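You operate a simulated robot arm through the tools that you are given. There is no shell and no other tool.

Carry out the task below with a simulated two-armed robot. There is one attempt and no reset: what you move stays moved.

JOB
Push the key in the jig up to its stop, clamp it and brush a strip of glue along it.
Fine: knob to HOLD; glue from the pot; brush back in the cup, lid back on; the bar stays up. A coat counts when it lies all over at full strength: go over it till it gets no stronger.
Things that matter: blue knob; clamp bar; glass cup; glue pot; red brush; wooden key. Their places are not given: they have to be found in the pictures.

Only the result counts: the job must be done as asked and must still hold three seconds after the hand-in. Knocking over, shifting, dropping, spilling or breaking anything else fails it. Lids that push on must go on centred and level and be pressed home; caps that screw on are set level and turned clockwise until they are tight.

ROBOT AND FRAMES
Two 7-joint arms with fingered hands on one trunk that stands fixed in place. Base frame: the origin is at the foot of the trunk, x ahead of it, y to its left, z up. Lengths are in m, angles in degrees, forces in N, time in s.
The left shoulder is at [0.05, 0.214, 0.869], the right one opposite. With the tool pointing down near the work surface each hand reaches from about 0.4 to 0.9 m from the base axis, measured 20 degrees to its own side. Payload 3 kg a hand.
The TCP of each hand is the grasp point between the finger pads, 0.026 m short of the fingertips. In the tool frame z runs along the fingers and y along their closing line. The gripper opens to 0.132 m. The gripper's body begins 0.073 m behind the TCP. The gripper is a hand of 3 fingers: y runs from the thumb to the fingers, the wrist lies at [0, 0, -0.229] in the tool frame, and closing takes about 1.5 s.
Orientation is told as [roll, pitch, yaw] about the base's x, y, z axes, in that order, counted from this pose: with the fingers straight down and closing along the base's y, the tool's x points along the base's -x, its y along +y and its z along -z.

CONTROLS
- The arms move only by the tool play_rows. It takes "left_targets", "right_targets" or both (then of equal length, played together; a hand with none holds still); each is a list of rows, each an object (a shift or turn left out is 0, a gripper value left out holds the last) with "angular": the turn, a rotation vector about the tool's x, y, z in units of 6 degrees (1.0 is 6 degrees), a list of three; "xyz": the shift along the tool's x, y, z in units of 30 mm (1.0 is 30 mm), a list of three; "claw": the gripper command, from -1 (shut) to 1 (fully open), values between in proportion. In form: [{"angular": [rx, ry, rz], "xyz": [x, y, z], "claw": claw}, ...]. A call has 1 to 20 rows; each row shifts and turns the commanded pose from where the row before left it, along the tool's axes as they then stand. A call with a number of a shift or a turn outside -1 to 1 is refused whole. Rows are played at 5 a second. More than 0.05 m and 8.6 degrees between two rows, or a gripper value outside its range, and nothing of the call is played. A pose out of reach is approached as far as the arm can. The call stops where the force on the tool passes 90 N (or 10 N more than at its start, if that is more) or the arm is blocked; 0.2 s more then pass. Each finger travels about 0.072 m/s and halts on what it meets, pressing with about 21 N; the grip force reading is that of the motor and also rises with nothing between the fingers. The clock runs only during rows and for 0.2 s after the last one: add rows that do not move to give the fingers time. The reply holds the time, the measured pose of the TCP, the force on the tool along the base axes, the opening and the grip force, in the units named above and with some noise, with the torque about the TCP (base axes, N m) and any sound that the robot's microphone picked up.
- Cameras (640 x 400 px; columns grow to the right, rows downward): "scene" is now at [0.0268, -0.0429, 1.5047]; the picture's right is [-0.47, -0.88, 0.00], its down [-0.53, 0.29, -0.80] and it looks along [0.70, -0.38, -0.60] (base axes); focal length 333 px, centre (320, 200). "left" rides on the left gripper at [-0.062, 0.003, -0.092] in its tool frame; the picture's right is [-0.05, -1.00, 0.00], its down [0.83, -0.04, -0.56] and it looks along [0.55, -0.03, 0.83] (tool axes); focal length 230 px, centre (320, 200). "right" rides on the right gripper at [0.061, 0.003, -0.092] in its tool frame; the picture's right is [-0.05, 1.00, 0.00], its down [-0.83, -0.04, -0.56] and it looks along [-0.55, -0.03, 0.83] (tool axes); focal length 230 px, centre (320, 200).
- get_image(camera): a new picture of that camera. It takes no simulated time.
- hand_shape(shape, hand): the hand has 3 fingers and takes this shape, open, in about a second: jaw (thumb against the fingers, like two jaws); tri (thumb and two fingers); tip (a fingertip pinch); poke (one finger out to press); point (the index stretched); flat (the hand flat); cup (the hand cupped); fist (a fist). The gripper value then closes the fingers along that shape, each until it touches; the sizes above hold for jaw. It gives what a move gives, with no picture.
- aim_head(pan, tilt): turns the head with the scene camera to pan (to the left, within 86 degrees either way) and tilt (down, from -29 to 69), counted from straight ahead of the robot. It gives what a move gives.
- probe_pixels(camera, pixels): there is no depth. For up to 12 entries [column, row, z] of the newest picture of that camera ("zoom" is the newest enlarged one), the place [x, y] in the base frame at which the ray of that pixel passes the height z, good to about 0.002 m. It takes no simulated time.
- close_up(camera, box): a new picture of the part [left, top, right, bottom] of that camera's present view, enlarged. It takes no simulated time.
- close_job(): hands the job in; it is judged then, once.

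Open the grippers and draw the arms clear of the work before you hand the job in, unless the task says otherwise.

The tools are called after "Emit:" by a JSON object that holds its "api" and its "payload". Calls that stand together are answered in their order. play_rows: Moves the arms, as the interface text tells. Its arguments: {"type":"object","properties":{"left_targets":{"type":"array","items":{"type":"object","properties":{"angular":{"type":"array","items":{"type":"number"}},"xyz":{"type":"array","items":{"type":"number"}},"claw":{"type":"number"}}}},"right_targets":{"type":"array","items":{"type":"object","properties":{"angular":{"type":"array","items":{"type":"number"}},"xyz":{"type":"array","items":{"type":"number"}},"claw":{"type":"number"}}}}},"required":[]} The other tools are called the same way: hand_shape (shape, hand) gives the hand a shape; aim_head (pan, tilt) turns the head that bears the scene camera; get_image (camera) takes a picture; probe_pixels (camera, pixels) gives the place at which the rays of pixels pass given heights; close_up (camera, box) takes an enlarged picture of a part of a camera's view; close_job () hands the job in.

At the start:

```text
clock: 0.0
left_tool_pos: [0.5304, 0.0543, 1.1781]
left_tcp_rot: [0.0, 0.0, -21.4]
left_contact_force: [0.4, 0.4, -0.1]
left_ft_torque: [0.02, -0.01, 0.0]
left_opening: 0.132
left_gripper_force: 0.0
left_shape: jaw
right_tool_pos: [0.3528, -0.3993, 1.2177]
right_tcp_rot: [0.0, 0.0, -21.3]
right_contact_force: [0.0, 0.1, 0.2]
right_ft_torque: [-0.02, -0.01, 0.0]
right_opening: 0.1319
right_gripper_force: 0.0
right_shape: jaw
head pan, tilt: [-28.3, 37.2]
```

scene: 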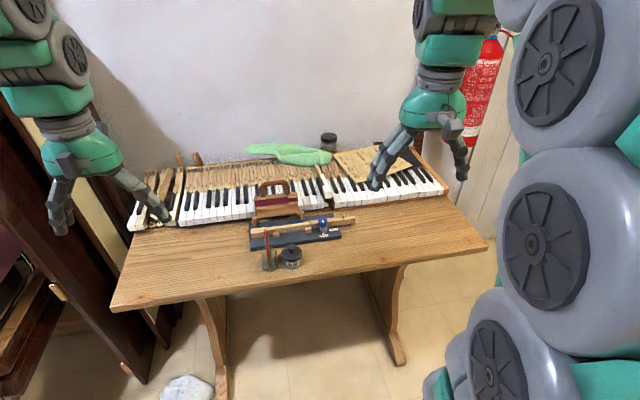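
right: 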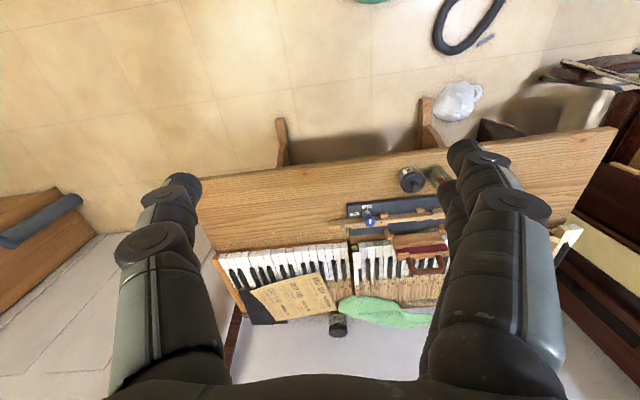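
left: 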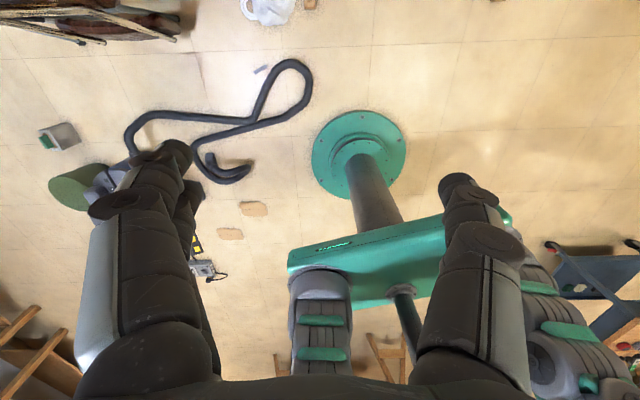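

The scene shows the jig around (295,228), with the pot at (291,257) and the cup with brush at (269,255). I'll enlarge this area.

Emit:
{"api": "close_up", "payload": {"camera": "scene", "box": [230, 170, 370, 280]}}

Emit:
{"api": "close_up", "payload": {"camera": "right", "box": [320, 150, 480, 260]}}

```text
3.64 times, centred on (300, 225) of scene
```

zoom: 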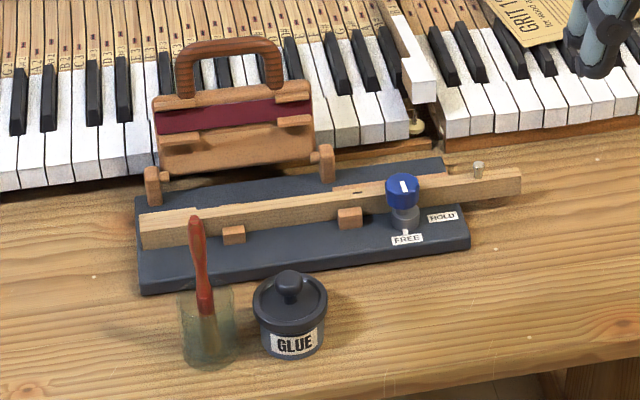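

```text
3.64 times, centred on (400, 205) of right
```

zoom: 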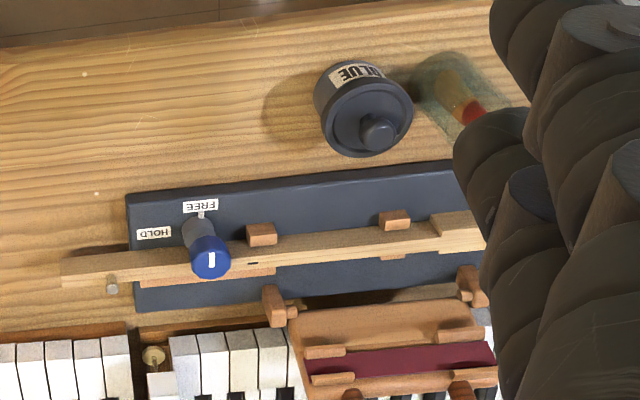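

Knob, pot, brush and key are all visible. I'll probe matching features in both cameras to get heights.

Emit:
{"api": "probe_pixels", "payload": {"camera": "scene", "pixels": [[322.8, 220.3, 0.75], [322.8, 220.3, 0.8], [322.8, 220.3, 0.85], [311, 247, 0.75], [291.5, 244, 0.8], [291.5, 244, 0.75], [363, 217, 0.75], [363, 217, 0.8]]}}

Emit:
{"api": "probe_pixels", "payload": {"camera": "right", "pixels": [[370, 221, 0.75], [370, 221, 0.8], [370, 221, 0.85], [416.5, 186, 0.8], [416.5, 186, 0.75]]}}

```text
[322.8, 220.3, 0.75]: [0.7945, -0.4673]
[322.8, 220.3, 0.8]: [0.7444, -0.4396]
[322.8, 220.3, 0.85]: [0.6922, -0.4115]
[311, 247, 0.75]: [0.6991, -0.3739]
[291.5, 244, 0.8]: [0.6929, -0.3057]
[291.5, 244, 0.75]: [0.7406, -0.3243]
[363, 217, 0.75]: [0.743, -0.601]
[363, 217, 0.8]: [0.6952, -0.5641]
```

```text
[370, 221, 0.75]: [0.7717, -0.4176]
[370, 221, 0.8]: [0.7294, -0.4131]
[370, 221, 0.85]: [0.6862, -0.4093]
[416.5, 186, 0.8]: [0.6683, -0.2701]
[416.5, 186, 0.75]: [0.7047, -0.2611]
```

The knob top triangulates to about (0.69,-0.41,0.85) and the table is near 0.78. I'll move the left arm aside and bring the right wrist camera closer for a better look.

Emit:
{"api": "play_rows", "payload": {"left_targets": [{"xyz": [0, 1, 0]}, {"xyz": [0, 1, 0]}, {"xyz": [0, 1, 0]}, {"xyz": [0, 1, 0]}, {"xyz": [0, 1, 0]}, {"xyz": [0, 1, 0]}, {"xyz": [0, 1, 0]}, {"xyz": [0, 1, 0]}, {"xyz": [0, 1, 0]}, {"xyz": [0, 1, 0]}, {"xyz": [0, 0, 0]}, {"xyz": [0, 0, 0]}], "right_targets": [{"angular": [0, 0, -0.9]}, {"angular": [0, 0, -0.9]}, {"angular": [0, 0, -0.9]}, {"angular": [0, 0, -0.85]}, {"xyz": [-0.78, 0.08, 0.91]}, {"xyz": [-0.78, 0.08, 0.91]}, {"xyz": [-0.78, 0.08, 0.91]}, {"xyz": [-0.78, 0.08, 0.91]}, {"xyz": [-0.78, 0.08, 0.91]}, {"xyz": [-0.78, 0.08, 0.91]}, {"xyz": [-0.78, 0.08, 0.91]}, {"xyz": [-0.78, 0.08, 0.91]}]}}

Emit:
{"api": "get_image", "payload": {"camera": "right"}}

Emit:
{"api": "get_image", "payload": {"camera": "scene"}}

```text
clock: 2.6
left_tool_pos: [0.6395, 0.3347, 1.1795]
left_tcp_rot: [0.0, -0.1, -21.5]
left_contact_force: [0.4, -0.1, -0.3]
left_ft_torque: [-0.04, 0.01, 0.02]
left_opening: 0.1319
left_gripper_force: 0.1
left_shape: jaw
right_tool_pos: [0.5385, -0.3807, 0.9987]
right_tcp_rot: [0.0, 0.0, -0.1]
right_contact_force: [0.5, -0.7, 0.3]
right_ft_torque: [0.0, -0.02, -0.03]
right_opening: 0.1319
right_gripper_force: 0.0
right_shape: jaw
head pan, tilt: [-28.3, 37.2]
```

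```text
taken
```

right: 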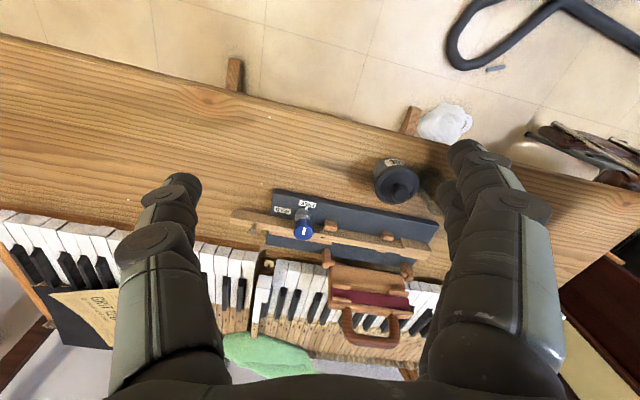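

```text
taken
```

scene: 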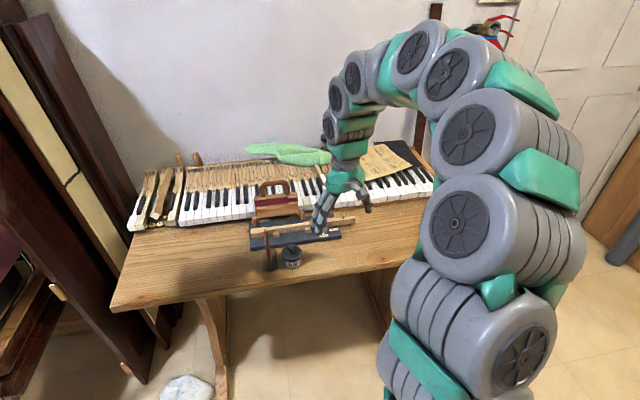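

The jig is in view at (340,230) of the right camera. I'll enlarge it.

Emit:
{"api": "close_up", "payload": {"camera": "right", "box": [220, 145, 460, 295]}}

Emit:
{"api": "close_up", "payload": {"camera": "scene", "box": [240, 180, 360, 275]}}

```text
2.67 times, centred on (340, 220) of right
```

zoom: 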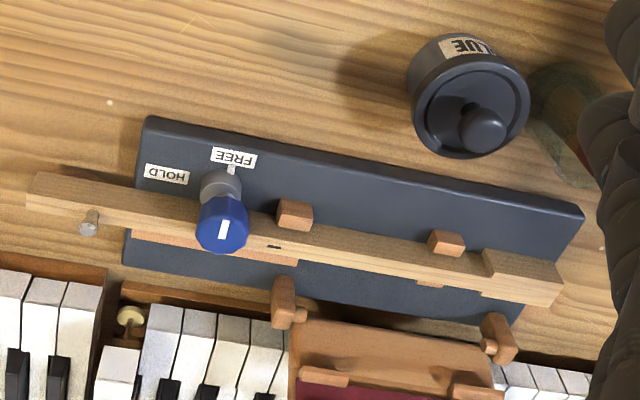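

```text
4.21 times, centred on (300, 228) of scene
```

zoom: 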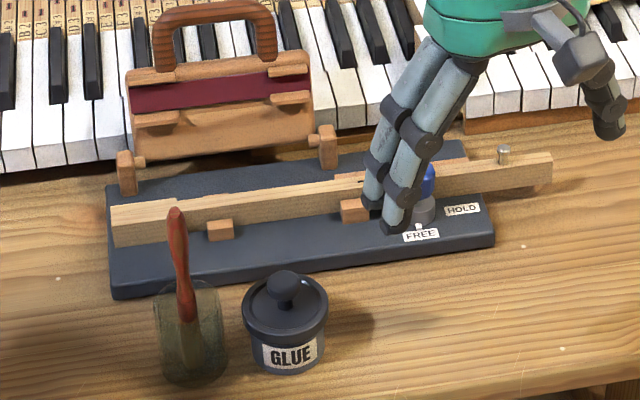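

I'll triangulate jig labels, pot and key ends from both views.

Emit:
{"api": "probe_pixels", "payload": {"camera": "right", "pixels": [[282.3, 210.3, 0.75], [282.3, 210.3, 0.78], [282.3, 210.3, 0.81], [307.8, 204.3, 0.75], [307.8, 204.3, 0.78], [307.8, 204.3, 0.81], [401, 194, 0.81], [401, 194, 0.84], [401, 194, 0.87], [303.5, 231, 0.81], [303.5, 231, 0.84], [303.5, 231, 0.87]]}}

Emit:
{"api": "probe_pixels", "payload": {"camera": "scene", "pixels": [[334, 230.1, 0.75], [334, 230.1, 0.78], [334, 230.1, 0.81], [324, 236.3, 0.75], [324, 236.3, 0.78], [324, 236.3, 0.81], [291.5, 244, 0.81], [291.5, 244, 0.84], [291.5, 244, 0.87]]}}

```text
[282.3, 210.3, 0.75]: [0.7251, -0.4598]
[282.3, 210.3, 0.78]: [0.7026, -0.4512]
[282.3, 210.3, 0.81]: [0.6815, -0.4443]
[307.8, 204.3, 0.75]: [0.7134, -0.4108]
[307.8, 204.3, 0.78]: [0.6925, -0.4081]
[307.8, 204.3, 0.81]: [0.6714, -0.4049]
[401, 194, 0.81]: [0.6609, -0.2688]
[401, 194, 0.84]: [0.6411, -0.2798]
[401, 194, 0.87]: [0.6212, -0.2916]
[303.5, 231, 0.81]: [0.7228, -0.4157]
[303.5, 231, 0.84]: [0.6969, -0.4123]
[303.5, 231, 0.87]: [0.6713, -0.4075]
```

```text
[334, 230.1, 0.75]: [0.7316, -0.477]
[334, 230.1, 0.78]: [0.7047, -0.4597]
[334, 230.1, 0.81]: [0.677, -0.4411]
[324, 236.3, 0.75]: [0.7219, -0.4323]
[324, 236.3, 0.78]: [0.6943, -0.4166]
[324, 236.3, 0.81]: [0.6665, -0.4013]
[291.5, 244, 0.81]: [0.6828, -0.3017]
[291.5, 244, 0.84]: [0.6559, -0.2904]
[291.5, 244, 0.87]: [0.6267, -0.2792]
```

Jig top is at z≈0.80, knob top ~0.85 at (0.69,-0.411), pot knob ~(0.636,-0.285,0.857). I'll bring the right camera closer to study the key's stop.

Emit:
{"api": "play_rows", "payload": {"right_targets": [{"xyz": [-0.4, 0.8, 0.5]}, {"xyz": [-0.4, 0.8, 0.5]}, {"xyz": [-0.4, 0.8, 0.5]}, {"xyz": [0, 0, 0]}]}}

Emit:
{"api": "get_image", "payload": {"camera": "right"}}

Emit:
{"api": "close_up", "payload": {"camera": "right", "box": [200, 180, 420, 320]}}

```text
clock: 3.6
left_tool_pos: [0.639, 0.3357, 1.1781]
left_tcp_rot: [0.0, 0.0, -21.4]
left_contact_force: [0.3, 0.6, -0.8]
left_ft_torque: [0.0, -0.03, 0.03]
left_opening: 0.1316
left_gripper_force: 0.1
left_shape: jaw
right_tool_pos: [0.5755, -0.3101, 0.9552]
right_tcp_rot: [0.0, -0.1, -0.2]
right_contact_force: [0.2, -0.1, -0.2]
right_ft_torque: [0.0, 0.03, -0.02]
right_opening: 0.1316
right_gripper_force: 0.1
right_shape: jaw
head pan, tilt: [-28.3, 37.2]
```

```text
taken
```

right: 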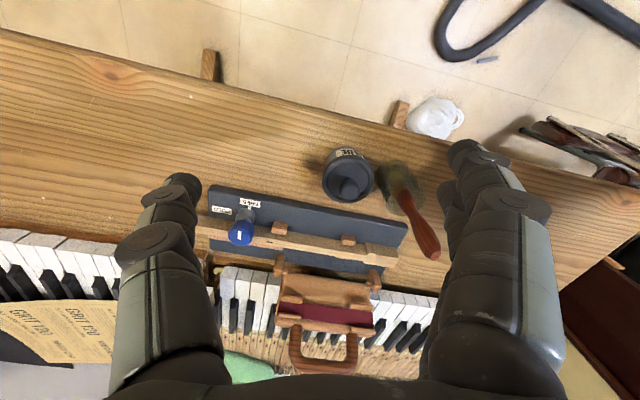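

```text
2.86 times, centred on (310, 250) of right
```

zoom: 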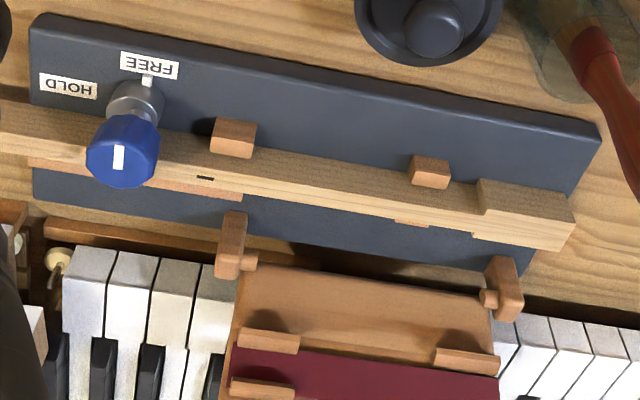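

The key head has shoulders facing the guide blocks. I'll zoom more on key details.

Emit:
{"api": "close_up", "payload": {"camera": "right", "box": [260, 215, 350, 265]}}

Emit:
{"api": "close_up", "payload": {"camera": "right", "box": [330, 215, 420, 270]}}

Emit:
{"api": "close_up", "payload": {"camera": "scene", "box": [245, 205, 335, 255]}}

Emit:
{"api": "close_up", "payload": {"camera": "right", "box": [180, 190, 270, 270]}}

```text
7.11 times, centred on (305, 240) of right
```

zoom: 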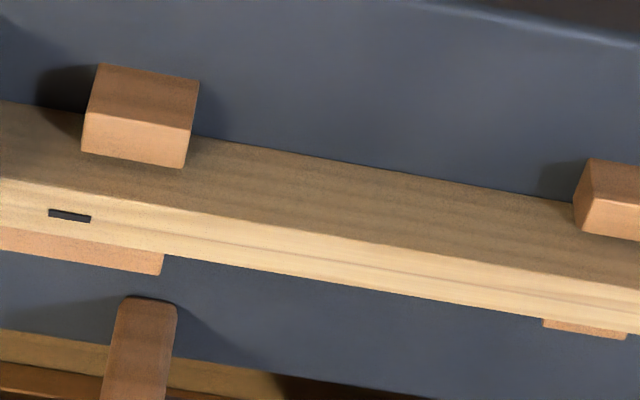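

```text
7.11 times, centred on (375, 242) of right
```

zoom: 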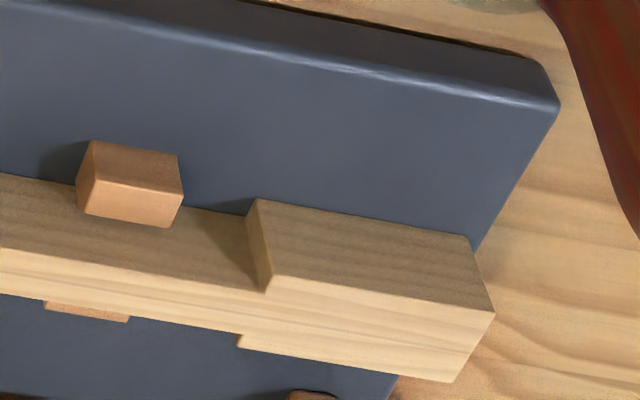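

```text
7.11 times, centred on (290, 230) of scene
```

zoom: 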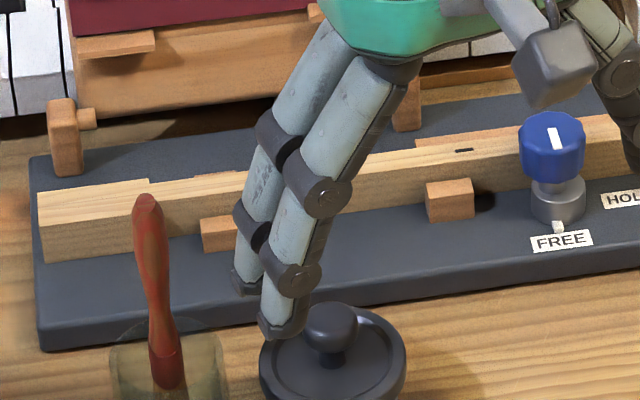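

```text
5.00 times, centred on (225, 230) of right
```

zoom: 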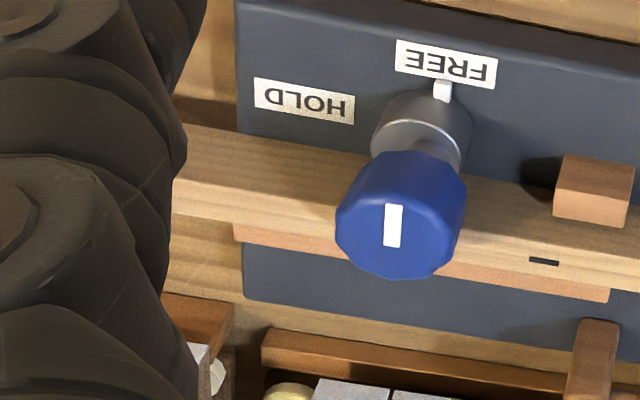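

The key's shoulders sit ~1 cm on the +y side of the guide blocks, so the stop is reached by pushing the head end toward -y. I'll probe knob and key positions.

Emit:
{"api": "probe_pixels", "payload": {"camera": "right", "pixels": [[246, 218, 0.8], [250, 202.6, 0.8], [221.8, 210, 0.8], [239.4, 235, 0.85], [239.4, 232, 0.85], [246, 218, 0.81], [249.6, 208, 0.8], [397.8, 268, 0.82], [393.7, 266, 0.83], [399.7, 257.5, 0.83], [357, 236, 0.81], [367, 250, 0.83]]}}

Emit:
{"api": "probe_pixels", "payload": {"camera": "scene", "pixels": [[250.6, 228.5, 0.82], [250.6, 228.5, 0.83], [250.6, 228.5, 0.81], [269, 226, 0.82], [269, 226, 0.83], [251.3, 236.5, 0.8], [251.3, 236.5, 0.81]]}}

```text
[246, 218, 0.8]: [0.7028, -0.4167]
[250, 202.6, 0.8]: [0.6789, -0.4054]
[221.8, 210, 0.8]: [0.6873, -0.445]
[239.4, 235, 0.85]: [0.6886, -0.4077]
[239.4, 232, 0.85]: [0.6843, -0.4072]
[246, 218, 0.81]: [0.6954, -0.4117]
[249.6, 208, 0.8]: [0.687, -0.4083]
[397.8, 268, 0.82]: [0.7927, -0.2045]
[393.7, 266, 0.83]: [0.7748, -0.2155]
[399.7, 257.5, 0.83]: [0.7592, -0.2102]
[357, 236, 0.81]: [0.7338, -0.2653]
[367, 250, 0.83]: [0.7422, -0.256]
```

```text
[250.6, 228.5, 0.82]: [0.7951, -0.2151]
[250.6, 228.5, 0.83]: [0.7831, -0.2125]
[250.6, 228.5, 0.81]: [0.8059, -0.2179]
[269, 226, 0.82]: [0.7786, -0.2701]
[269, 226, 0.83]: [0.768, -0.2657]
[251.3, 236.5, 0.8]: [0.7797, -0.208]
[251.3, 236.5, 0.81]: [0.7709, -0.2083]
```

I'll triangulate the key head corners and jig edge more carefully.

Emit:
{"api": "probe_pixels", "payload": {"camera": "right", "pixels": [[399.6, 257.75, 0.8], [399.6, 257.75, 0.84], [399.6, 257.75, 0.88], [396.1, 246.9, 0.8], [396.1, 246.9, 0.82], [210.3, 185.3, 0.8], [407.9, 225.5, 0.8], [394, 267.6, 0.84], [366.3, 242.1, 0.8], [367.2, 253.9, 0.84], [356.8, 254, 0.84], [269.7, 243, 0.84]]}}

Emit:
{"api": "probe_pixels", "payload": {"camera": "scene", "pixels": [[250.3, 228.9, 0.8], [250.3, 228.9, 0.84], [250.3, 228.9, 0.88], [251.3, 238.6, 0.8], [251.3, 238.6, 0.82], [310.2, 222.7, 0.84], [250.9, 249.3, 0.78], [250.9, 249.3, 0.77]]}}

Emit:
{"api": "close_up", "payload": {"camera": "scene", "box": [240, 210, 300, 260]}}

```text
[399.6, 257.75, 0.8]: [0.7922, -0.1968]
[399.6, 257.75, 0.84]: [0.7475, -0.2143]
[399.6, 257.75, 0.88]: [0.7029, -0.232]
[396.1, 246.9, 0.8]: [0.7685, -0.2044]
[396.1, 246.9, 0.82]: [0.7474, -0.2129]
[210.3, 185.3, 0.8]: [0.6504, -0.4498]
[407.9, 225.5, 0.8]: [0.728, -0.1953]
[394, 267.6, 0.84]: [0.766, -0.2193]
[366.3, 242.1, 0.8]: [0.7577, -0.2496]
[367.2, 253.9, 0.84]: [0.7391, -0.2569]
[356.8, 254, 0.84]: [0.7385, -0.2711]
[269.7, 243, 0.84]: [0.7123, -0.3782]
```

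```text
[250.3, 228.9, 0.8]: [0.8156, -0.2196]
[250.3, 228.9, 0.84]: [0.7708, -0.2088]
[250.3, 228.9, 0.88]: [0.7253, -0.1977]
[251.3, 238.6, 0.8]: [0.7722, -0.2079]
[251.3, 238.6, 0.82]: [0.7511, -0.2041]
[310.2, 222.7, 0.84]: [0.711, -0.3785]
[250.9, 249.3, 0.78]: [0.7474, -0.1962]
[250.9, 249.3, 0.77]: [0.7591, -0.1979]
```

```text
8.00 times, centred on (270, 235) of scene
```

zoom: 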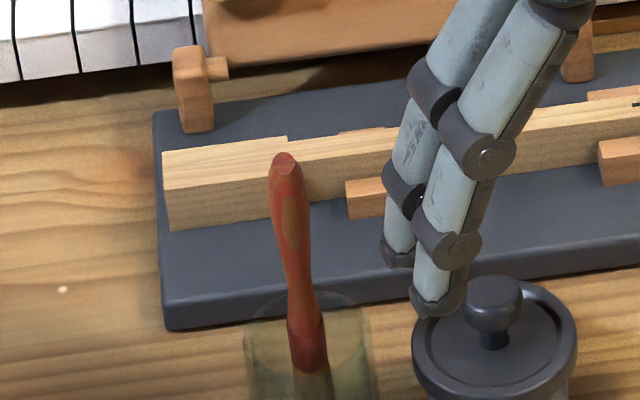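

The jig is yawed about -17°. Heights are still uncertain (0.82–0.84 for the key top), so I'll move the right camera sideways for a wide-baseline second view.

Emit:
{"api": "play_rows", "payload": {"right_targets": [{"xyz": [0, -1, 0]}, {"xyz": [0, -1, 0]}, {"xyz": [0, -1, 0]}, {"xyz": [0, -1, 0]}, {"xyz": [0, -1, 0]}, {"xyz": [0, -1, 0]}, {"xyz": [0, -1, 0]}, {"xyz": [0, 0, 0]}, {"xyz": [0, 0, 0]}]}}

Emit:
{"api": "get_image", "payload": {"camera": "right"}}

Emit:
{"api": "close_up", "payload": {"camera": "right", "box": [370, 170, 530, 270]}}

Emit:
{"api": "close_up", "payload": {"camera": "scene", "box": [240, 190, 340, 280]}}

```text
clock: 5.6
left_tool_pos: [0.6398, 0.3352, 1.1779]
left_tcp_rot: [0.0, 0.0, -21.4]
left_contact_force: [-0.3, -0.6, -0.1]
left_ft_torque: [-0.01, 0.01, 0.0]
left_opening: 0.1322
left_gripper_force: 0.0
left_shape: jaw
right_tool_pos: [0.5752, -0.521, 0.956]
right_tcp_rot: [0.0, 0.0, 0.0]
right_contact_force: [-0.4, -0.3, -0.2]
right_ft_torque: [0.02, 0.0, -0.02]
right_opening: 0.132
right_gripper_force: 0.0
right_shape: jaw
head pan, tilt: [-28.3, 37.2]
```

```text
taken
```

right: 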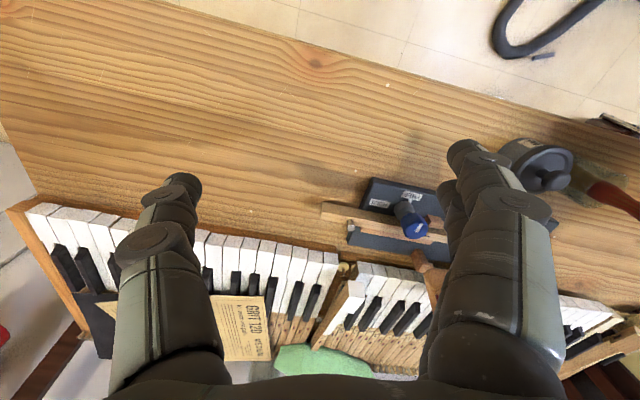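

```text
4.00 times, centred on (450, 220) of right
```

zoom: 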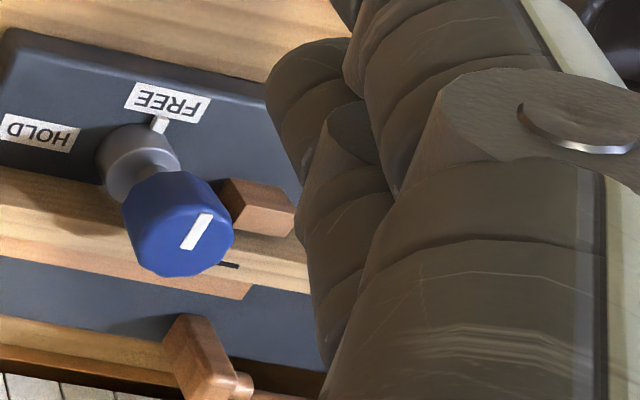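

```text
4.44 times, centred on (290, 235) of scene
```

zoom: 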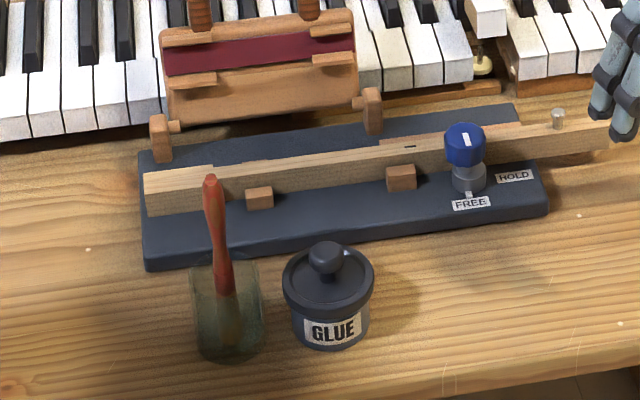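

I'll probe the same points from this second view to fix heights.

Emit:
{"api": "probe_pixels", "payload": {"camera": "right", "pixels": [[411.75, 195.5, 0.8], [411.75, 195.5, 0.82], [380, 203.25, 0.8], [380, 203.25, 0.82], [419.25, 228, 0.84], [419.25, 228, 0.86], [419.25, 228, 0.88], [425, 236, 0.82], [425, 236, 0.84], [404.25, 207.5, 0.81], [404.25, 207.5, 0.82]]}}

Emit:
{"api": "probe_pixels", "payload": {"camera": "scene", "pixels": [[322.9, 221, 0.84], [322.9, 221, 0.86], [322.9, 221, 0.88], [310, 223.1, 0.82], [310, 223.1, 0.84], [324, 235.9, 0.8], [324, 235.9, 0.82], [333.9, 229.8, 0.8], [333.9, 229.8, 0.82], [343.4, 214.7, 0.86]]}}

```text
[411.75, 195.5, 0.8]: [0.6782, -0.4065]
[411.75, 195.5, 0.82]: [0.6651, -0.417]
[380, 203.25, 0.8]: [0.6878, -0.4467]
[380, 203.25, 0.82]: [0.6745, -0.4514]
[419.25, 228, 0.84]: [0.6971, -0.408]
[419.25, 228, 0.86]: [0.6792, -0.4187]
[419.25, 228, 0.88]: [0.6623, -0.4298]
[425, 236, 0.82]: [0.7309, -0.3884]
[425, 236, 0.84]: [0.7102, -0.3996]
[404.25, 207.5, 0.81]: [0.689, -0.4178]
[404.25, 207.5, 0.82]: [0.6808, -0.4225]
```

```text
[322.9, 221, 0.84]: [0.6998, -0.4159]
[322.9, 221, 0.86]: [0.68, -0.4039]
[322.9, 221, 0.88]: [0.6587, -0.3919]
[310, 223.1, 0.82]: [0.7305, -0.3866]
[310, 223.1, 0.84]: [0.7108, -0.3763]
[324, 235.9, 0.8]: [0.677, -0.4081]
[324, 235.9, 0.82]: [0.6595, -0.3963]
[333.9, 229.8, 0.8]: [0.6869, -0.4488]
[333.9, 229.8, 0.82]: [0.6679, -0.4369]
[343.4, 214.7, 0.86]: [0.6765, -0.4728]
```

Solid fixes now: jig top z=0.80, key top ≈0.822, knob top ≈0.847, knob axis ≈(0.697,-0.411). Next I view from the left side to locate brush, cup, pot and clamp bar with a baseline.

Emit:
{"api": "play_rows", "payload": {"right_targets": [{"xyz": [0.2, 0.6, -1]}, {"xyz": [0.2, 0.6, -1]}, {"xyz": [0.2, 1, -0.1]}, {"xyz": [0.2, 1, 0]}, {"xyz": [0.2, 1, 0]}, {"xyz": [0.2, 1, 0]}, {"xyz": [0.2, 1, 0]}, {"xyz": [0.2, 1, 0]}, {"xyz": [0.2, 1, 0]}, {"xyz": [0, 1, 0]}, {"xyz": [0, 1, 0]}, {"xyz": [0, 0, 0]}, {"xyz": [0, 0, 0]}]}}

Emit:
{"api": "get_image", "payload": {"camera": "right"}}

Emit:
{"api": "close_up", "payload": {"camera": "right", "box": [190, 150, 370, 280]}}

Emit:
{"api": "close_up", "payload": {"camera": "scene", "box": [235, 170, 325, 275]}}

```text
clock: 8.4
left_tool_pos: [0.6394, 0.3346, 1.1781]
left_tcp_rot: [0.0, 0.0, -21.4]
left_contact_force: [-1.2, -0.7, -0.6]
left_ft_torque: [0.01, -0.04, -0.01]
left_opening: 0.1319
left_gripper_force: 0.1
left_shape: jaw
right_tool_pos: [0.5222, -0.2131, 1.0159]
right_tcp_rot: [0.0, -0.1, 0.1]
right_contact_force: [0.1, -0.1, -0.5]
right_ft_torque: [0.02, -0.03, -0.02]
right_opening: 0.1317
right_gripper_force: 0.0
right_shape: jaw
head pan, tilt: [-28.3, 37.2]
```

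```text
taken
```

right: 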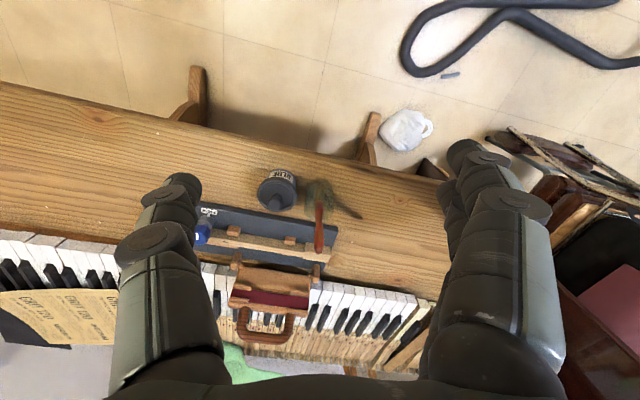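

```text
3.08 times, centred on (280, 215) of right
```

zoom: 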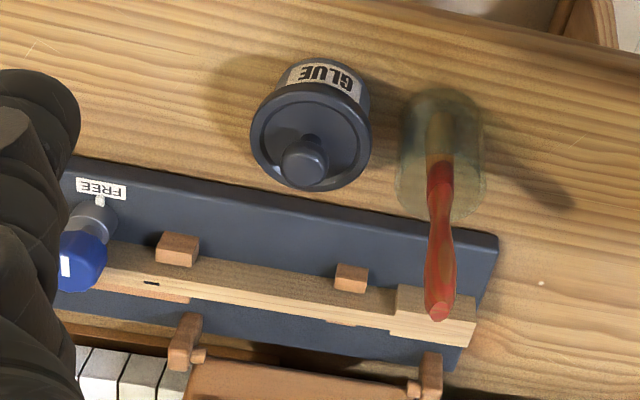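

```text
3.81 times, centred on (280, 222) of scene
```

zoom: 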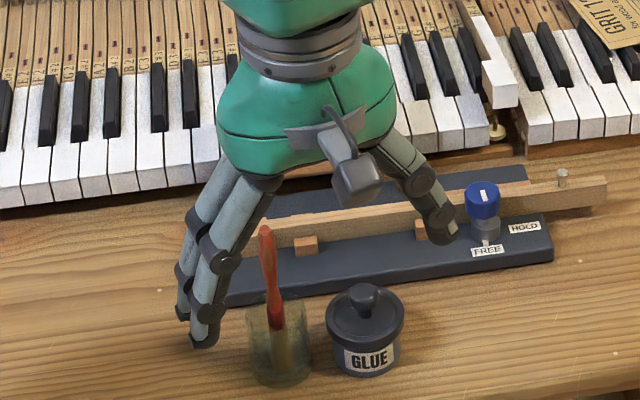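

I'll probe brush tip, pot, cup, and posts from this view and scene.

Emit:
{"api": "probe_pixels", "payload": {"camera": "right", "pixels": [[318.3, 250.7, 0.86], [318.3, 250.7, 0.9], [318.3, 250.7, 0.94], [319, 205.3, 0.84], [319, 205.3, 0.88], [275.1, 202, 0.84], [275.1, 202, 0.87], [277.1, 193.9, 0.82], [277.1, 193.9, 0.85], [315.7, 270.2, 0.82], [315.7, 270.2, 0.86]]}}

Emit:
{"api": "probe_pixels", "payload": {"camera": "scene", "pixels": [[265.3, 229.9, 0.86], [265.3, 229.9, 0.9], [265.3, 229.9, 0.94], [268.2, 254.8, 0.84], [268.2, 254.8, 0.88], [291.5, 247.5, 0.84], [291.5, 247.5, 0.87], [291.8, 253.5, 0.82], [291.8, 253.5, 0.85], [253.6, 217, 0.82], [253.6, 217, 0.86], [269.5, 267.9, 0.78]]}}

```text
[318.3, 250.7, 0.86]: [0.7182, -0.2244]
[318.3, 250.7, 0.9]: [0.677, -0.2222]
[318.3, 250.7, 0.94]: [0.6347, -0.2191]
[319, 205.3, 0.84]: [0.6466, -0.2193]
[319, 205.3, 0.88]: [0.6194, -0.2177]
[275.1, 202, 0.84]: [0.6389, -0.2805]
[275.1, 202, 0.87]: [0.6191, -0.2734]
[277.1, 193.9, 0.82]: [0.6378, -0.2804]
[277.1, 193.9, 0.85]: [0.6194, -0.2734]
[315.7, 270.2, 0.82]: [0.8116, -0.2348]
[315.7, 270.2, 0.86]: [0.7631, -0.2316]
```

```text
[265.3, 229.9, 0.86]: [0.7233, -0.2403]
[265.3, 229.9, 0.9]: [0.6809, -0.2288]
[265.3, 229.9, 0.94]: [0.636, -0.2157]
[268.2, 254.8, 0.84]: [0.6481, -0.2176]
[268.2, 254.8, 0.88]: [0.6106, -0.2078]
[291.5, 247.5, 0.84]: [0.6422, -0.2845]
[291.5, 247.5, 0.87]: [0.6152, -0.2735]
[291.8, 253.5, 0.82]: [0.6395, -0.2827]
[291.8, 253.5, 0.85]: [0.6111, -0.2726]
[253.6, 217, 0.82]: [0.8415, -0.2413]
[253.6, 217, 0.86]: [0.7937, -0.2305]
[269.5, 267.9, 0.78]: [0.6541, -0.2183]
```

Brush is nearly vertical at (0.650,-0.219), handle top z≈0.925; pot centre ≈(0.630,-0.278). Check the clamp bar handle's position next.

Emit:
{"api": "probe_pixels", "payload": {"camera": "right", "pixels": [[265, 338, 0.84], [265, 338, 0.88], [265, 338, 0.92], [265, 295, 0.84], [265, 295, 0.88], [315.7, 276, 0.84], [437.0, 200, 0.775], [287, 184, 0.775]]}}

Emit:
{"api": "probe_pixels", "payload": {"camera": "scene", "pixels": [[273.9, 182.4, 0.84], [273.9, 182.4, 0.88], [273.9, 182.4, 0.92], [275, 202, 0.84], [275, 202, 0.88], [253.6, 217, 0.84]]}}

Emit:
{"api": "close_up", "payload": {"camera": "right", "box": [200, 240, 360, 360]}}

```text
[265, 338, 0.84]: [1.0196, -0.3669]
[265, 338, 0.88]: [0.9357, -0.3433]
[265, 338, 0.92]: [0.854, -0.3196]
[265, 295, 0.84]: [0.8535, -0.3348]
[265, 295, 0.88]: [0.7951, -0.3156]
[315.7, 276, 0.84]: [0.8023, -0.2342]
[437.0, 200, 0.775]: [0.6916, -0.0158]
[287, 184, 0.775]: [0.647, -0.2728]
```

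```text
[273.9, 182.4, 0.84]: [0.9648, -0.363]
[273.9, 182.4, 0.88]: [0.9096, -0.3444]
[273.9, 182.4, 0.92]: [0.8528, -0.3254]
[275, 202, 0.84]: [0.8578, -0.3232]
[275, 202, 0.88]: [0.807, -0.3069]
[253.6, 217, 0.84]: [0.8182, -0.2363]
```

```text
3.33 times, centred on (280, 300) of right
```

zoom: 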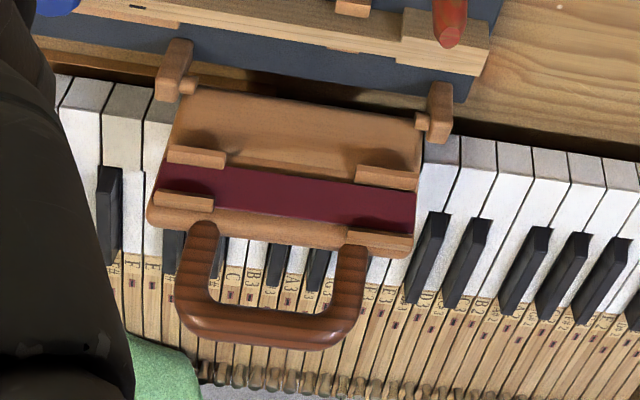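

Clamp bar is clear of the planned push (handle at x≈0.854). I move the right hand above the key head end (beyond the +y end), closing the fingers and yawing to -16°.

Emit:
{"api": "play_rows", "payload": {"right_targets": [{"xyz": [0, 0, -0.6], "claw": -1}, {"xyz": [-0.9, 0.14, 0]}, {"xyz": [-0.9, 0.14, 0]}, {"xyz": [-0.9, 0.14, 0]}, {"xyz": [-0.9, 0.14, 0]}, {"xyz": [-0.9, 0.14, 0]}, {"xyz": [-0.9, 0.14, 0]}, {"xyz": [-0.9, 0.14, 0]}, {"xyz": [-0.9, 0.14, 0]}, {"xyz": [-0.9, 0.14, 0]}, {"xyz": [-0.8, 0.14, 0]}, {"angular": [0, 0, 0.9]}, {"angular": [0, 0, 0.9]}, {"angular": [0, 0, 0.87]}, {"xyz": [0, 0, 0]}, {"xyz": [0, 0, 0]}]}}

Emit:
{"api": "get_image", "payload": {"camera": "right"}}

Emit:
{"api": "close_up", "payload": {"camera": "scene", "box": [200, 130, 340, 270]}}

```text
clock: 11.8
left_tool_pos: [0.64, 0.3359, 1.1777]
left_tcp_rot: [0.0, 0.0, -21.5]
left_contact_force: [0.5, -0.5, 0.0]
left_ft_torque: [-0.01, 0.02, -0.02]
left_opening: 0.1317
left_gripper_force: 0.0
left_shape: jaw
right_tool_pos: [0.7886, -0.1718, 1.0346]
right_tcp_rot: [0.0, 0.0, -16.1]
right_contact_force: [0.0, -0.3, -0.6]
right_ft_torque: [-0.01, 0.02, 0.05]
right_opening: 0.0001
right_gripper_force: 21.2
right_shape: jaw
head pan, tilt: [-28.3, 37.2]
```

```text
taken
```

right: 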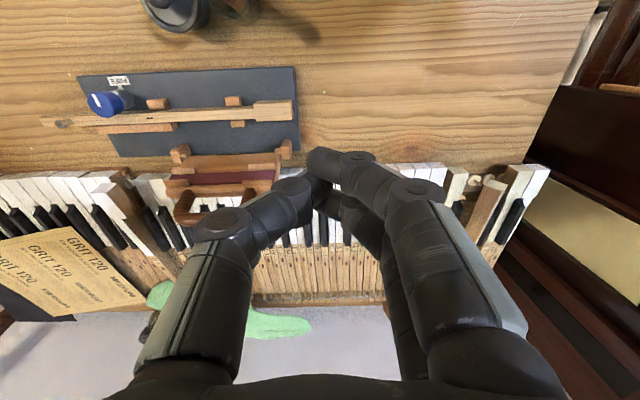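

```text
2.86 times, centred on (270, 200) of scene
```

zoom: 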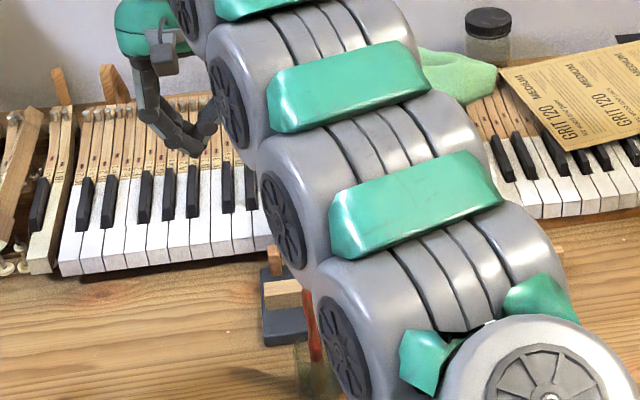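

The tool yaw now lines up with the jig. I'll zoom to get the key head end and shoulder/block gap from this view.

Emit:
{"api": "close_up", "payload": {"camera": "right", "box": [210, 60, 350, 170]}}

```text
3.64 times, centred on (280, 115) of right
```

zoom: 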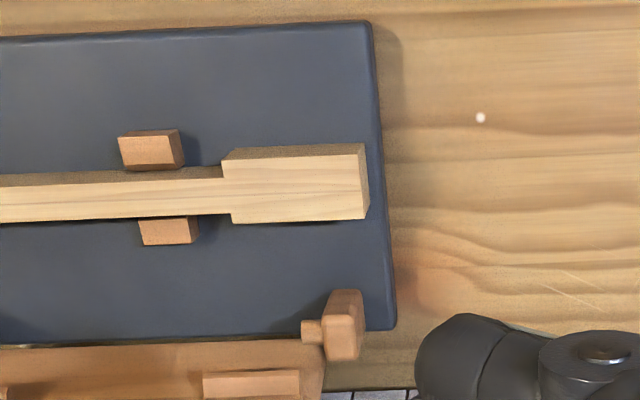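

Clear view now. I'll probe the head end, shoulder and block edges.

Emit:
{"api": "probe_pixels", "payload": {"camera": "zoom", "pixels": [[363, 152, 0.822], [366, 219, 0.822], [223, 165, 0.822], [232, 222, 0.822], [183, 167, 0.815], [197, 240, 0.812], [345, 300, 0.84], [372, 22, 0.8], [397, 328, 0.8], [3, 174, 0.822], [3, 221, 0.822], [480, 118, 0.775]]}}

```text
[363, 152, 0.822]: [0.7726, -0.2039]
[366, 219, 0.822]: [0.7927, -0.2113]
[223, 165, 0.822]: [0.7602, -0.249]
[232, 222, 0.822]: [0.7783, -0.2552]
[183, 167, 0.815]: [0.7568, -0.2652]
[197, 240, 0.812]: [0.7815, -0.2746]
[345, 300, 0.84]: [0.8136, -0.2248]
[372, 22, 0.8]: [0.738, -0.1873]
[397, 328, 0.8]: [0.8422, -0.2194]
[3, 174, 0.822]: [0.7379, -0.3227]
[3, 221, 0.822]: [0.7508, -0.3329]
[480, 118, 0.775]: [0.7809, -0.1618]
```

Head end centre is (0.783,-0.208), TCP 36 mm beyond it along the jig. I'll tilt the hand 18° (wrist toward +y) so the thumb stands steeper, centre it on the key and descend partway.

Emit:
{"api": "play_rows", "payload": {"right_targets": [{"angular": [1, 0, 0], "xyz": [-0.17, 0, 0]}, {"angular": [1, 0, 0]}, {"angular": [1, 0, 0]}, {"xyz": [0, 0.272, 0.838]}, {"xyz": [0, 0.272, 0.838]}, {"xyz": [0, 0.272, 0.838]}, {"xyz": [0, 0.272, 0.838]}, {"xyz": [0, 0.272, 0.838]}, {"xyz": [0, 0.272, 0.838]}, {"xyz": [0, 0, 0]}, {"xyz": [0, 0, 0]}]}}

Emit:
{"api": "get_image", "payload": {"camera": "right"}}

Emit:
{"api": "get_image", "payload": {"camera": "scene"}}

```text
clock: 14.2
left_tool_pos: [0.6396, 0.3349, 1.178]
left_tcp_rot: [-0.1, 0.0, -21.4]
left_contact_force: [0.4, 0.0, 0.3]
left_ft_torque: [-0.01, 0.01, 0.05]
left_opening: 0.1314
left_gripper_force: 0.0
left_shape: jaw
right_tool_pos: [0.7592, -0.1822, 0.839]
right_tcp_rot: [-18.0, 0.0, -16.1]
right_contact_force: [0.1, 0.3, 0.2]
right_ft_torque: [-0.03, -0.02, 0.03]
right_opening: 0.0001
right_gripper_force: 20.9
right_shape: jaw
right hand out of reach, approached as far as the arm can: row 1, 3
head pan, tilt: [-28.3, 37.2]
```

```text
taken
```

right: 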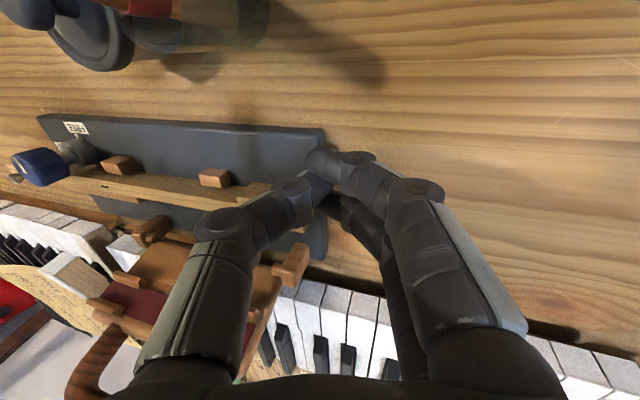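

```text
taken
```

scene: 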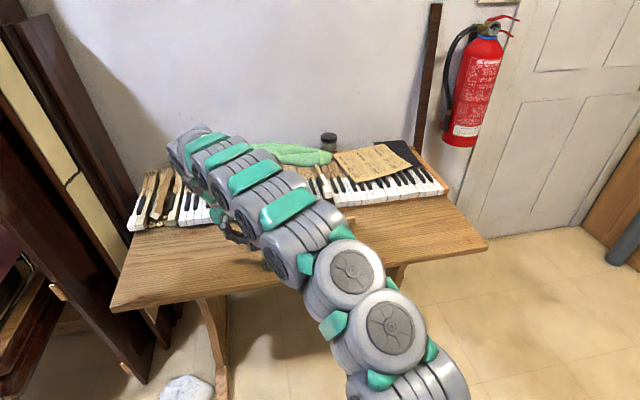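

The commanded pose was slightly beyond reach (TCP at (0.759,-0.182)). I'll check that the brush and cup, visible near the upper-left, are untouched.

Emit:
{"api": "close_up", "payload": {"camera": "right", "box": [0, 0, 280, 170]}}

Emit:
{"api": "close_up", "payload": {"camera": "right", "box": [190, 110, 390, 260]}}

Emit:
{"api": "get_image", "payload": {"camera": "left"}}

```text
2.29 times, centred on (140, 85) of right
```

zoom: 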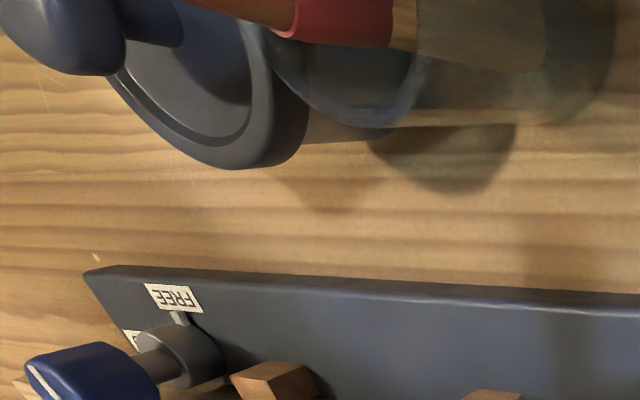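

```text
2.67 times, centred on (290, 185) of right
```

zoom: 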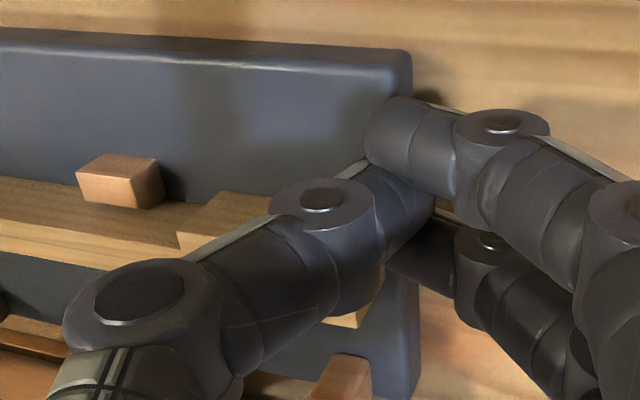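

```text
taken
```

left: 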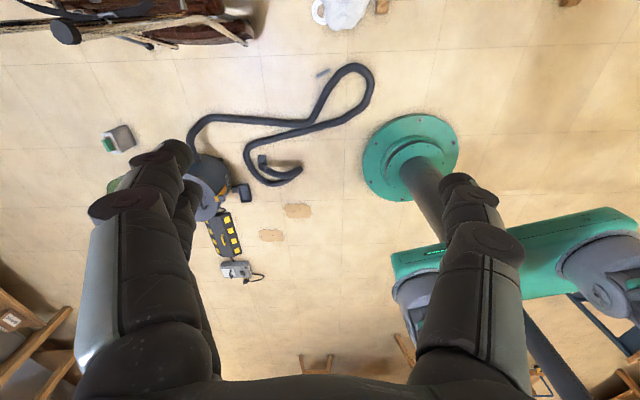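

Brush still stands in the cup. The tip is ~30 mm to the near side of the key axis; I back off along +y, then shift toward +x to line up with the key end.

Emit:
{"api": "play_rows", "payload": {"right_targets": [{"xyz": [0, 0.79, -0.257]}, {"xyz": [-0.5, 0, 0]}, {"xyz": [-0.5, 0, 0]}, {"xyz": [0, 0, 0]}]}}

Emit:
{"api": "close_up", "payload": {"camera": "right", "box": [190, 90, 390, 240]}}

```text
clock: 15.2
left_tool_pos: [0.6386, 0.3351, 1.1785]
left_tcp_rot: [0.0, 0.0, -21.4]
left_contact_force: [-0.5, 0.5, 0.1]
left_ft_torque: [0.0, -0.02, -0.02]
left_opening: 0.1319
left_gripper_force: 0.0
left_shape: jaw
right_tool_pos: [0.7938, -0.1669, 0.839]
right_tcp_rot: [-18.0, 0.0, -16.0]
right_contact_force: [-0.4, -1.2, 0.2]
right_ft_torque: [0.0, -0.02, -0.01]
right_opening: 0.0
right_gripper_force: 21.0
right_shape: jaw
head pan, tilt: [-28.3, 37.2]
```

```text
2.67 times, centred on (290, 165) of right
```

zoom: 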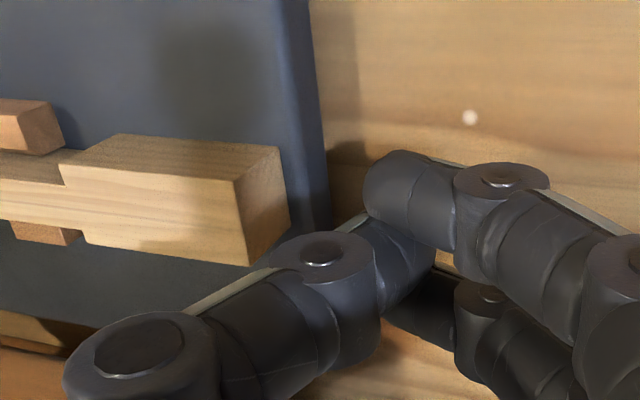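

The thumb link slants too much for a clean push. I'll raise the hand, remove the tilt and try the "point" shape for a straight finger.

Emit:
{"api": "play_rows", "payload": {"right_targets": [{"xyz": [0, -0.28, -0.86]}, {"xyz": [0, -0.28, -0.86]}, {"xyz": [0, -0.28, -0.86]}, {"angular": [-1, 0, 0]}, {"angular": [-1, 0, 0]}, {"angular": [-1, 0, 0]}, {"xyz": [0, 0, 0]}]}}

Emit:
{"api": "hand_shape", "payload": {"hand": "right", "shape": "point"}}

Emit:
{"api": "get_image", "payload": {"camera": "right"}}

Emit:
{"api": "get_image", "payload": {"camera": "scene"}}

```text
clock: 16.8
left_tool_pos: [0.6393, 0.3358, 1.1784]
left_tcp_rot: [0.0, -0.1, -21.3]
left_contact_force: [-0.5, 0.4, -0.4]
left_ft_torque: [0.01, 0.0, -0.01]
left_opening: 0.1319
left_gripper_force: 0.0
left_shape: jaw
right_tool_pos: [0.7921, -0.1675, 0.9219]
right_tcp_rot: [0.2, -0.1, -16.1]
right_contact_force: [-0.3, 0.1, -0.2]
right_ft_torque: [-0.01, -0.01, -0.03]
right_opening: 0.0002
right_gripper_force: 21.0
right_shape: jaw
head pan, tilt: [-28.3, 37.2]
```

```text
clock: 17.7
left_tool_pos: [0.6398, 0.3358, 1.1771]
left_tcp_rot: [0.0, 0.0, -21.4]
left_contact_force: [0.7, -0.1, -0.7]
left_ft_torque: [-0.05, -0.01, -0.03]
left_opening: 0.1317
left_gripper_force: 0.1
left_shape: jaw
right_tool_pos: [0.7937, -0.1685, 0.9214]
right_tcp_rot: [0.0, 0.1, -16.1]
right_contact_force: [0.6, -0.4, -0.5]
right_ft_torque: [-0.03, 0.0, -0.03]
right_opening: 0.0
right_gripper_force: 0.0
right_shape: point
head pan, tilt: [-28.3, 37.2]
```

```text
taken
```

right: 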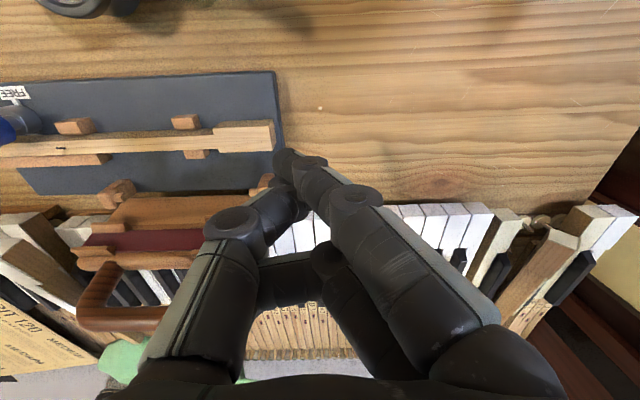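

```text
taken
```

scene: 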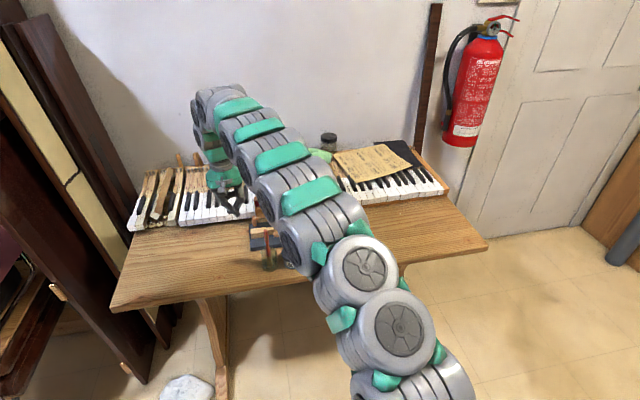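

Point shape: the index leads toward -y with its tip near (283,160). I'll zoom to verify which part would touch.

Emit:
{"api": "close_up", "payload": {"camera": "right", "box": [190, 110, 390, 260]}}

Emit:
{"api": "close_up", "payload": {"camera": "scene", "box": [180, 150, 300, 280]}}

```text
2.67 times, centred on (290, 185) of right
```

zoom: 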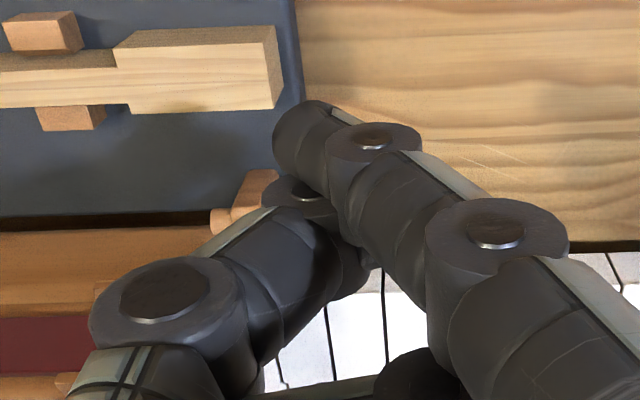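

```text
3.08 times, centred on (240, 215) of scene
```

zoom: 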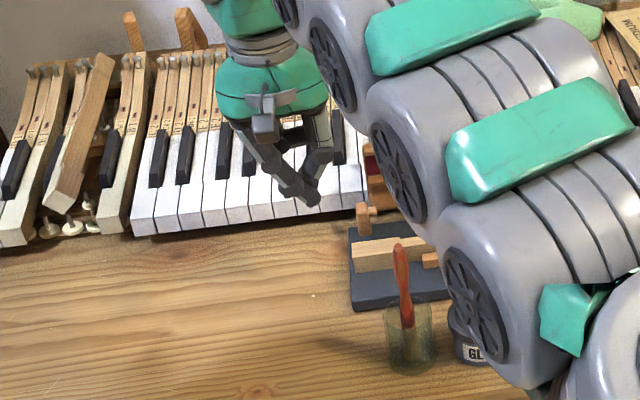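

The index tip (scene ≈(238,215)) is the lowest and leading part. I'll triangulate it.

Emit:
{"api": "probe_pixels", "payload": {"camera": "scene", "pixels": [[238.7, 215.5, 0.88], [238.7, 215.5, 0.895], [238.7, 215.5, 0.91]]}}

Emit:
{"api": "probe_pixels", "payload": {"camera": "right", "pixels": [[276.9, 160.7, 0.88], [276.9, 160.7, 0.895], [276.9, 160.7, 0.91]]}}

```text
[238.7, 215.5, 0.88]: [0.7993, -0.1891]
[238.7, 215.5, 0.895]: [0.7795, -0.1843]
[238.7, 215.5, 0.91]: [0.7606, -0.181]
```

```text
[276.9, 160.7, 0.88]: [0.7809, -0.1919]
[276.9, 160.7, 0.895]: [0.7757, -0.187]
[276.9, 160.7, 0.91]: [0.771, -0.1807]
```

Tip ≈(0.777,-0.186,0.896). I shift to the key axis, back off 10 mm, and descend so the tip is at z≈0.808.

Emit:
{"api": "play_rows", "payload": {"right_targets": [{"xyz": [-0.39, 0.33, 0]}, {"xyz": [0, 0, 0.75]}, {"xyz": [0, 0, 0.75]}, {"xyz": [0, 0, 0.75]}, {"xyz": [0, 0, 0.65]}, {"xyz": [0, 0, 0]}]}}

Emit:
{"api": "close_up", "payload": {"camera": "right", "box": [190, 110, 390, 260]}}

Emit:
{"api": "close_up", "payload": {"camera": "scene", "box": [200, 170, 300, 280]}}

```text
clock: 19.1
left_tool_pos: [0.6391, 0.3352, 1.1792]
left_tcp_rot: [0.0, 0.0, -21.4]
left_contact_force: [0.4, 0.4, 1.0]
left_ft_torque: [0.01, 0.01, 0.01]
left_opening: 0.1322
left_gripper_force: 0.1
left_shape: jaw
right_tool_pos: [0.8077, -0.1616, 0.8342]
right_tcp_rot: [0.0, 0.1, -16.1]
right_contact_force: [-0.7, 0.2, 0.1]
right_ft_torque: [-0.02, 0.03, 0.01]
right_opening: 0.0
right_gripper_force: 0.1
right_shape: point
head pan, tilt: [-28.3, 37.2]
```

```text
2.67 times, centred on (290, 185) of right
```

zoom: 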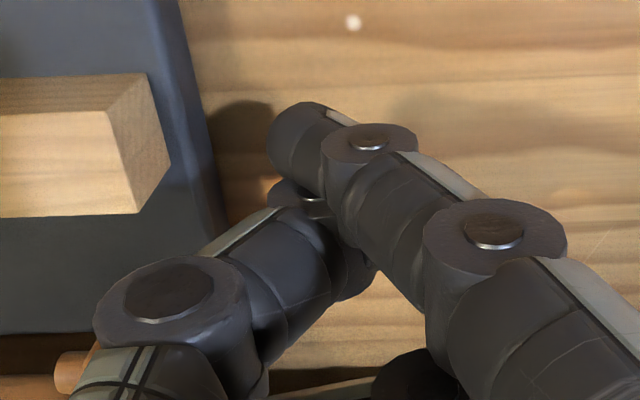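

```text
3.64 times, centred on (250, 225) of scene
```

zoom: 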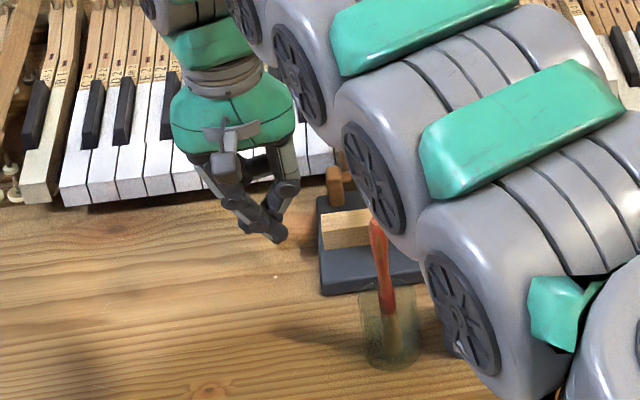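

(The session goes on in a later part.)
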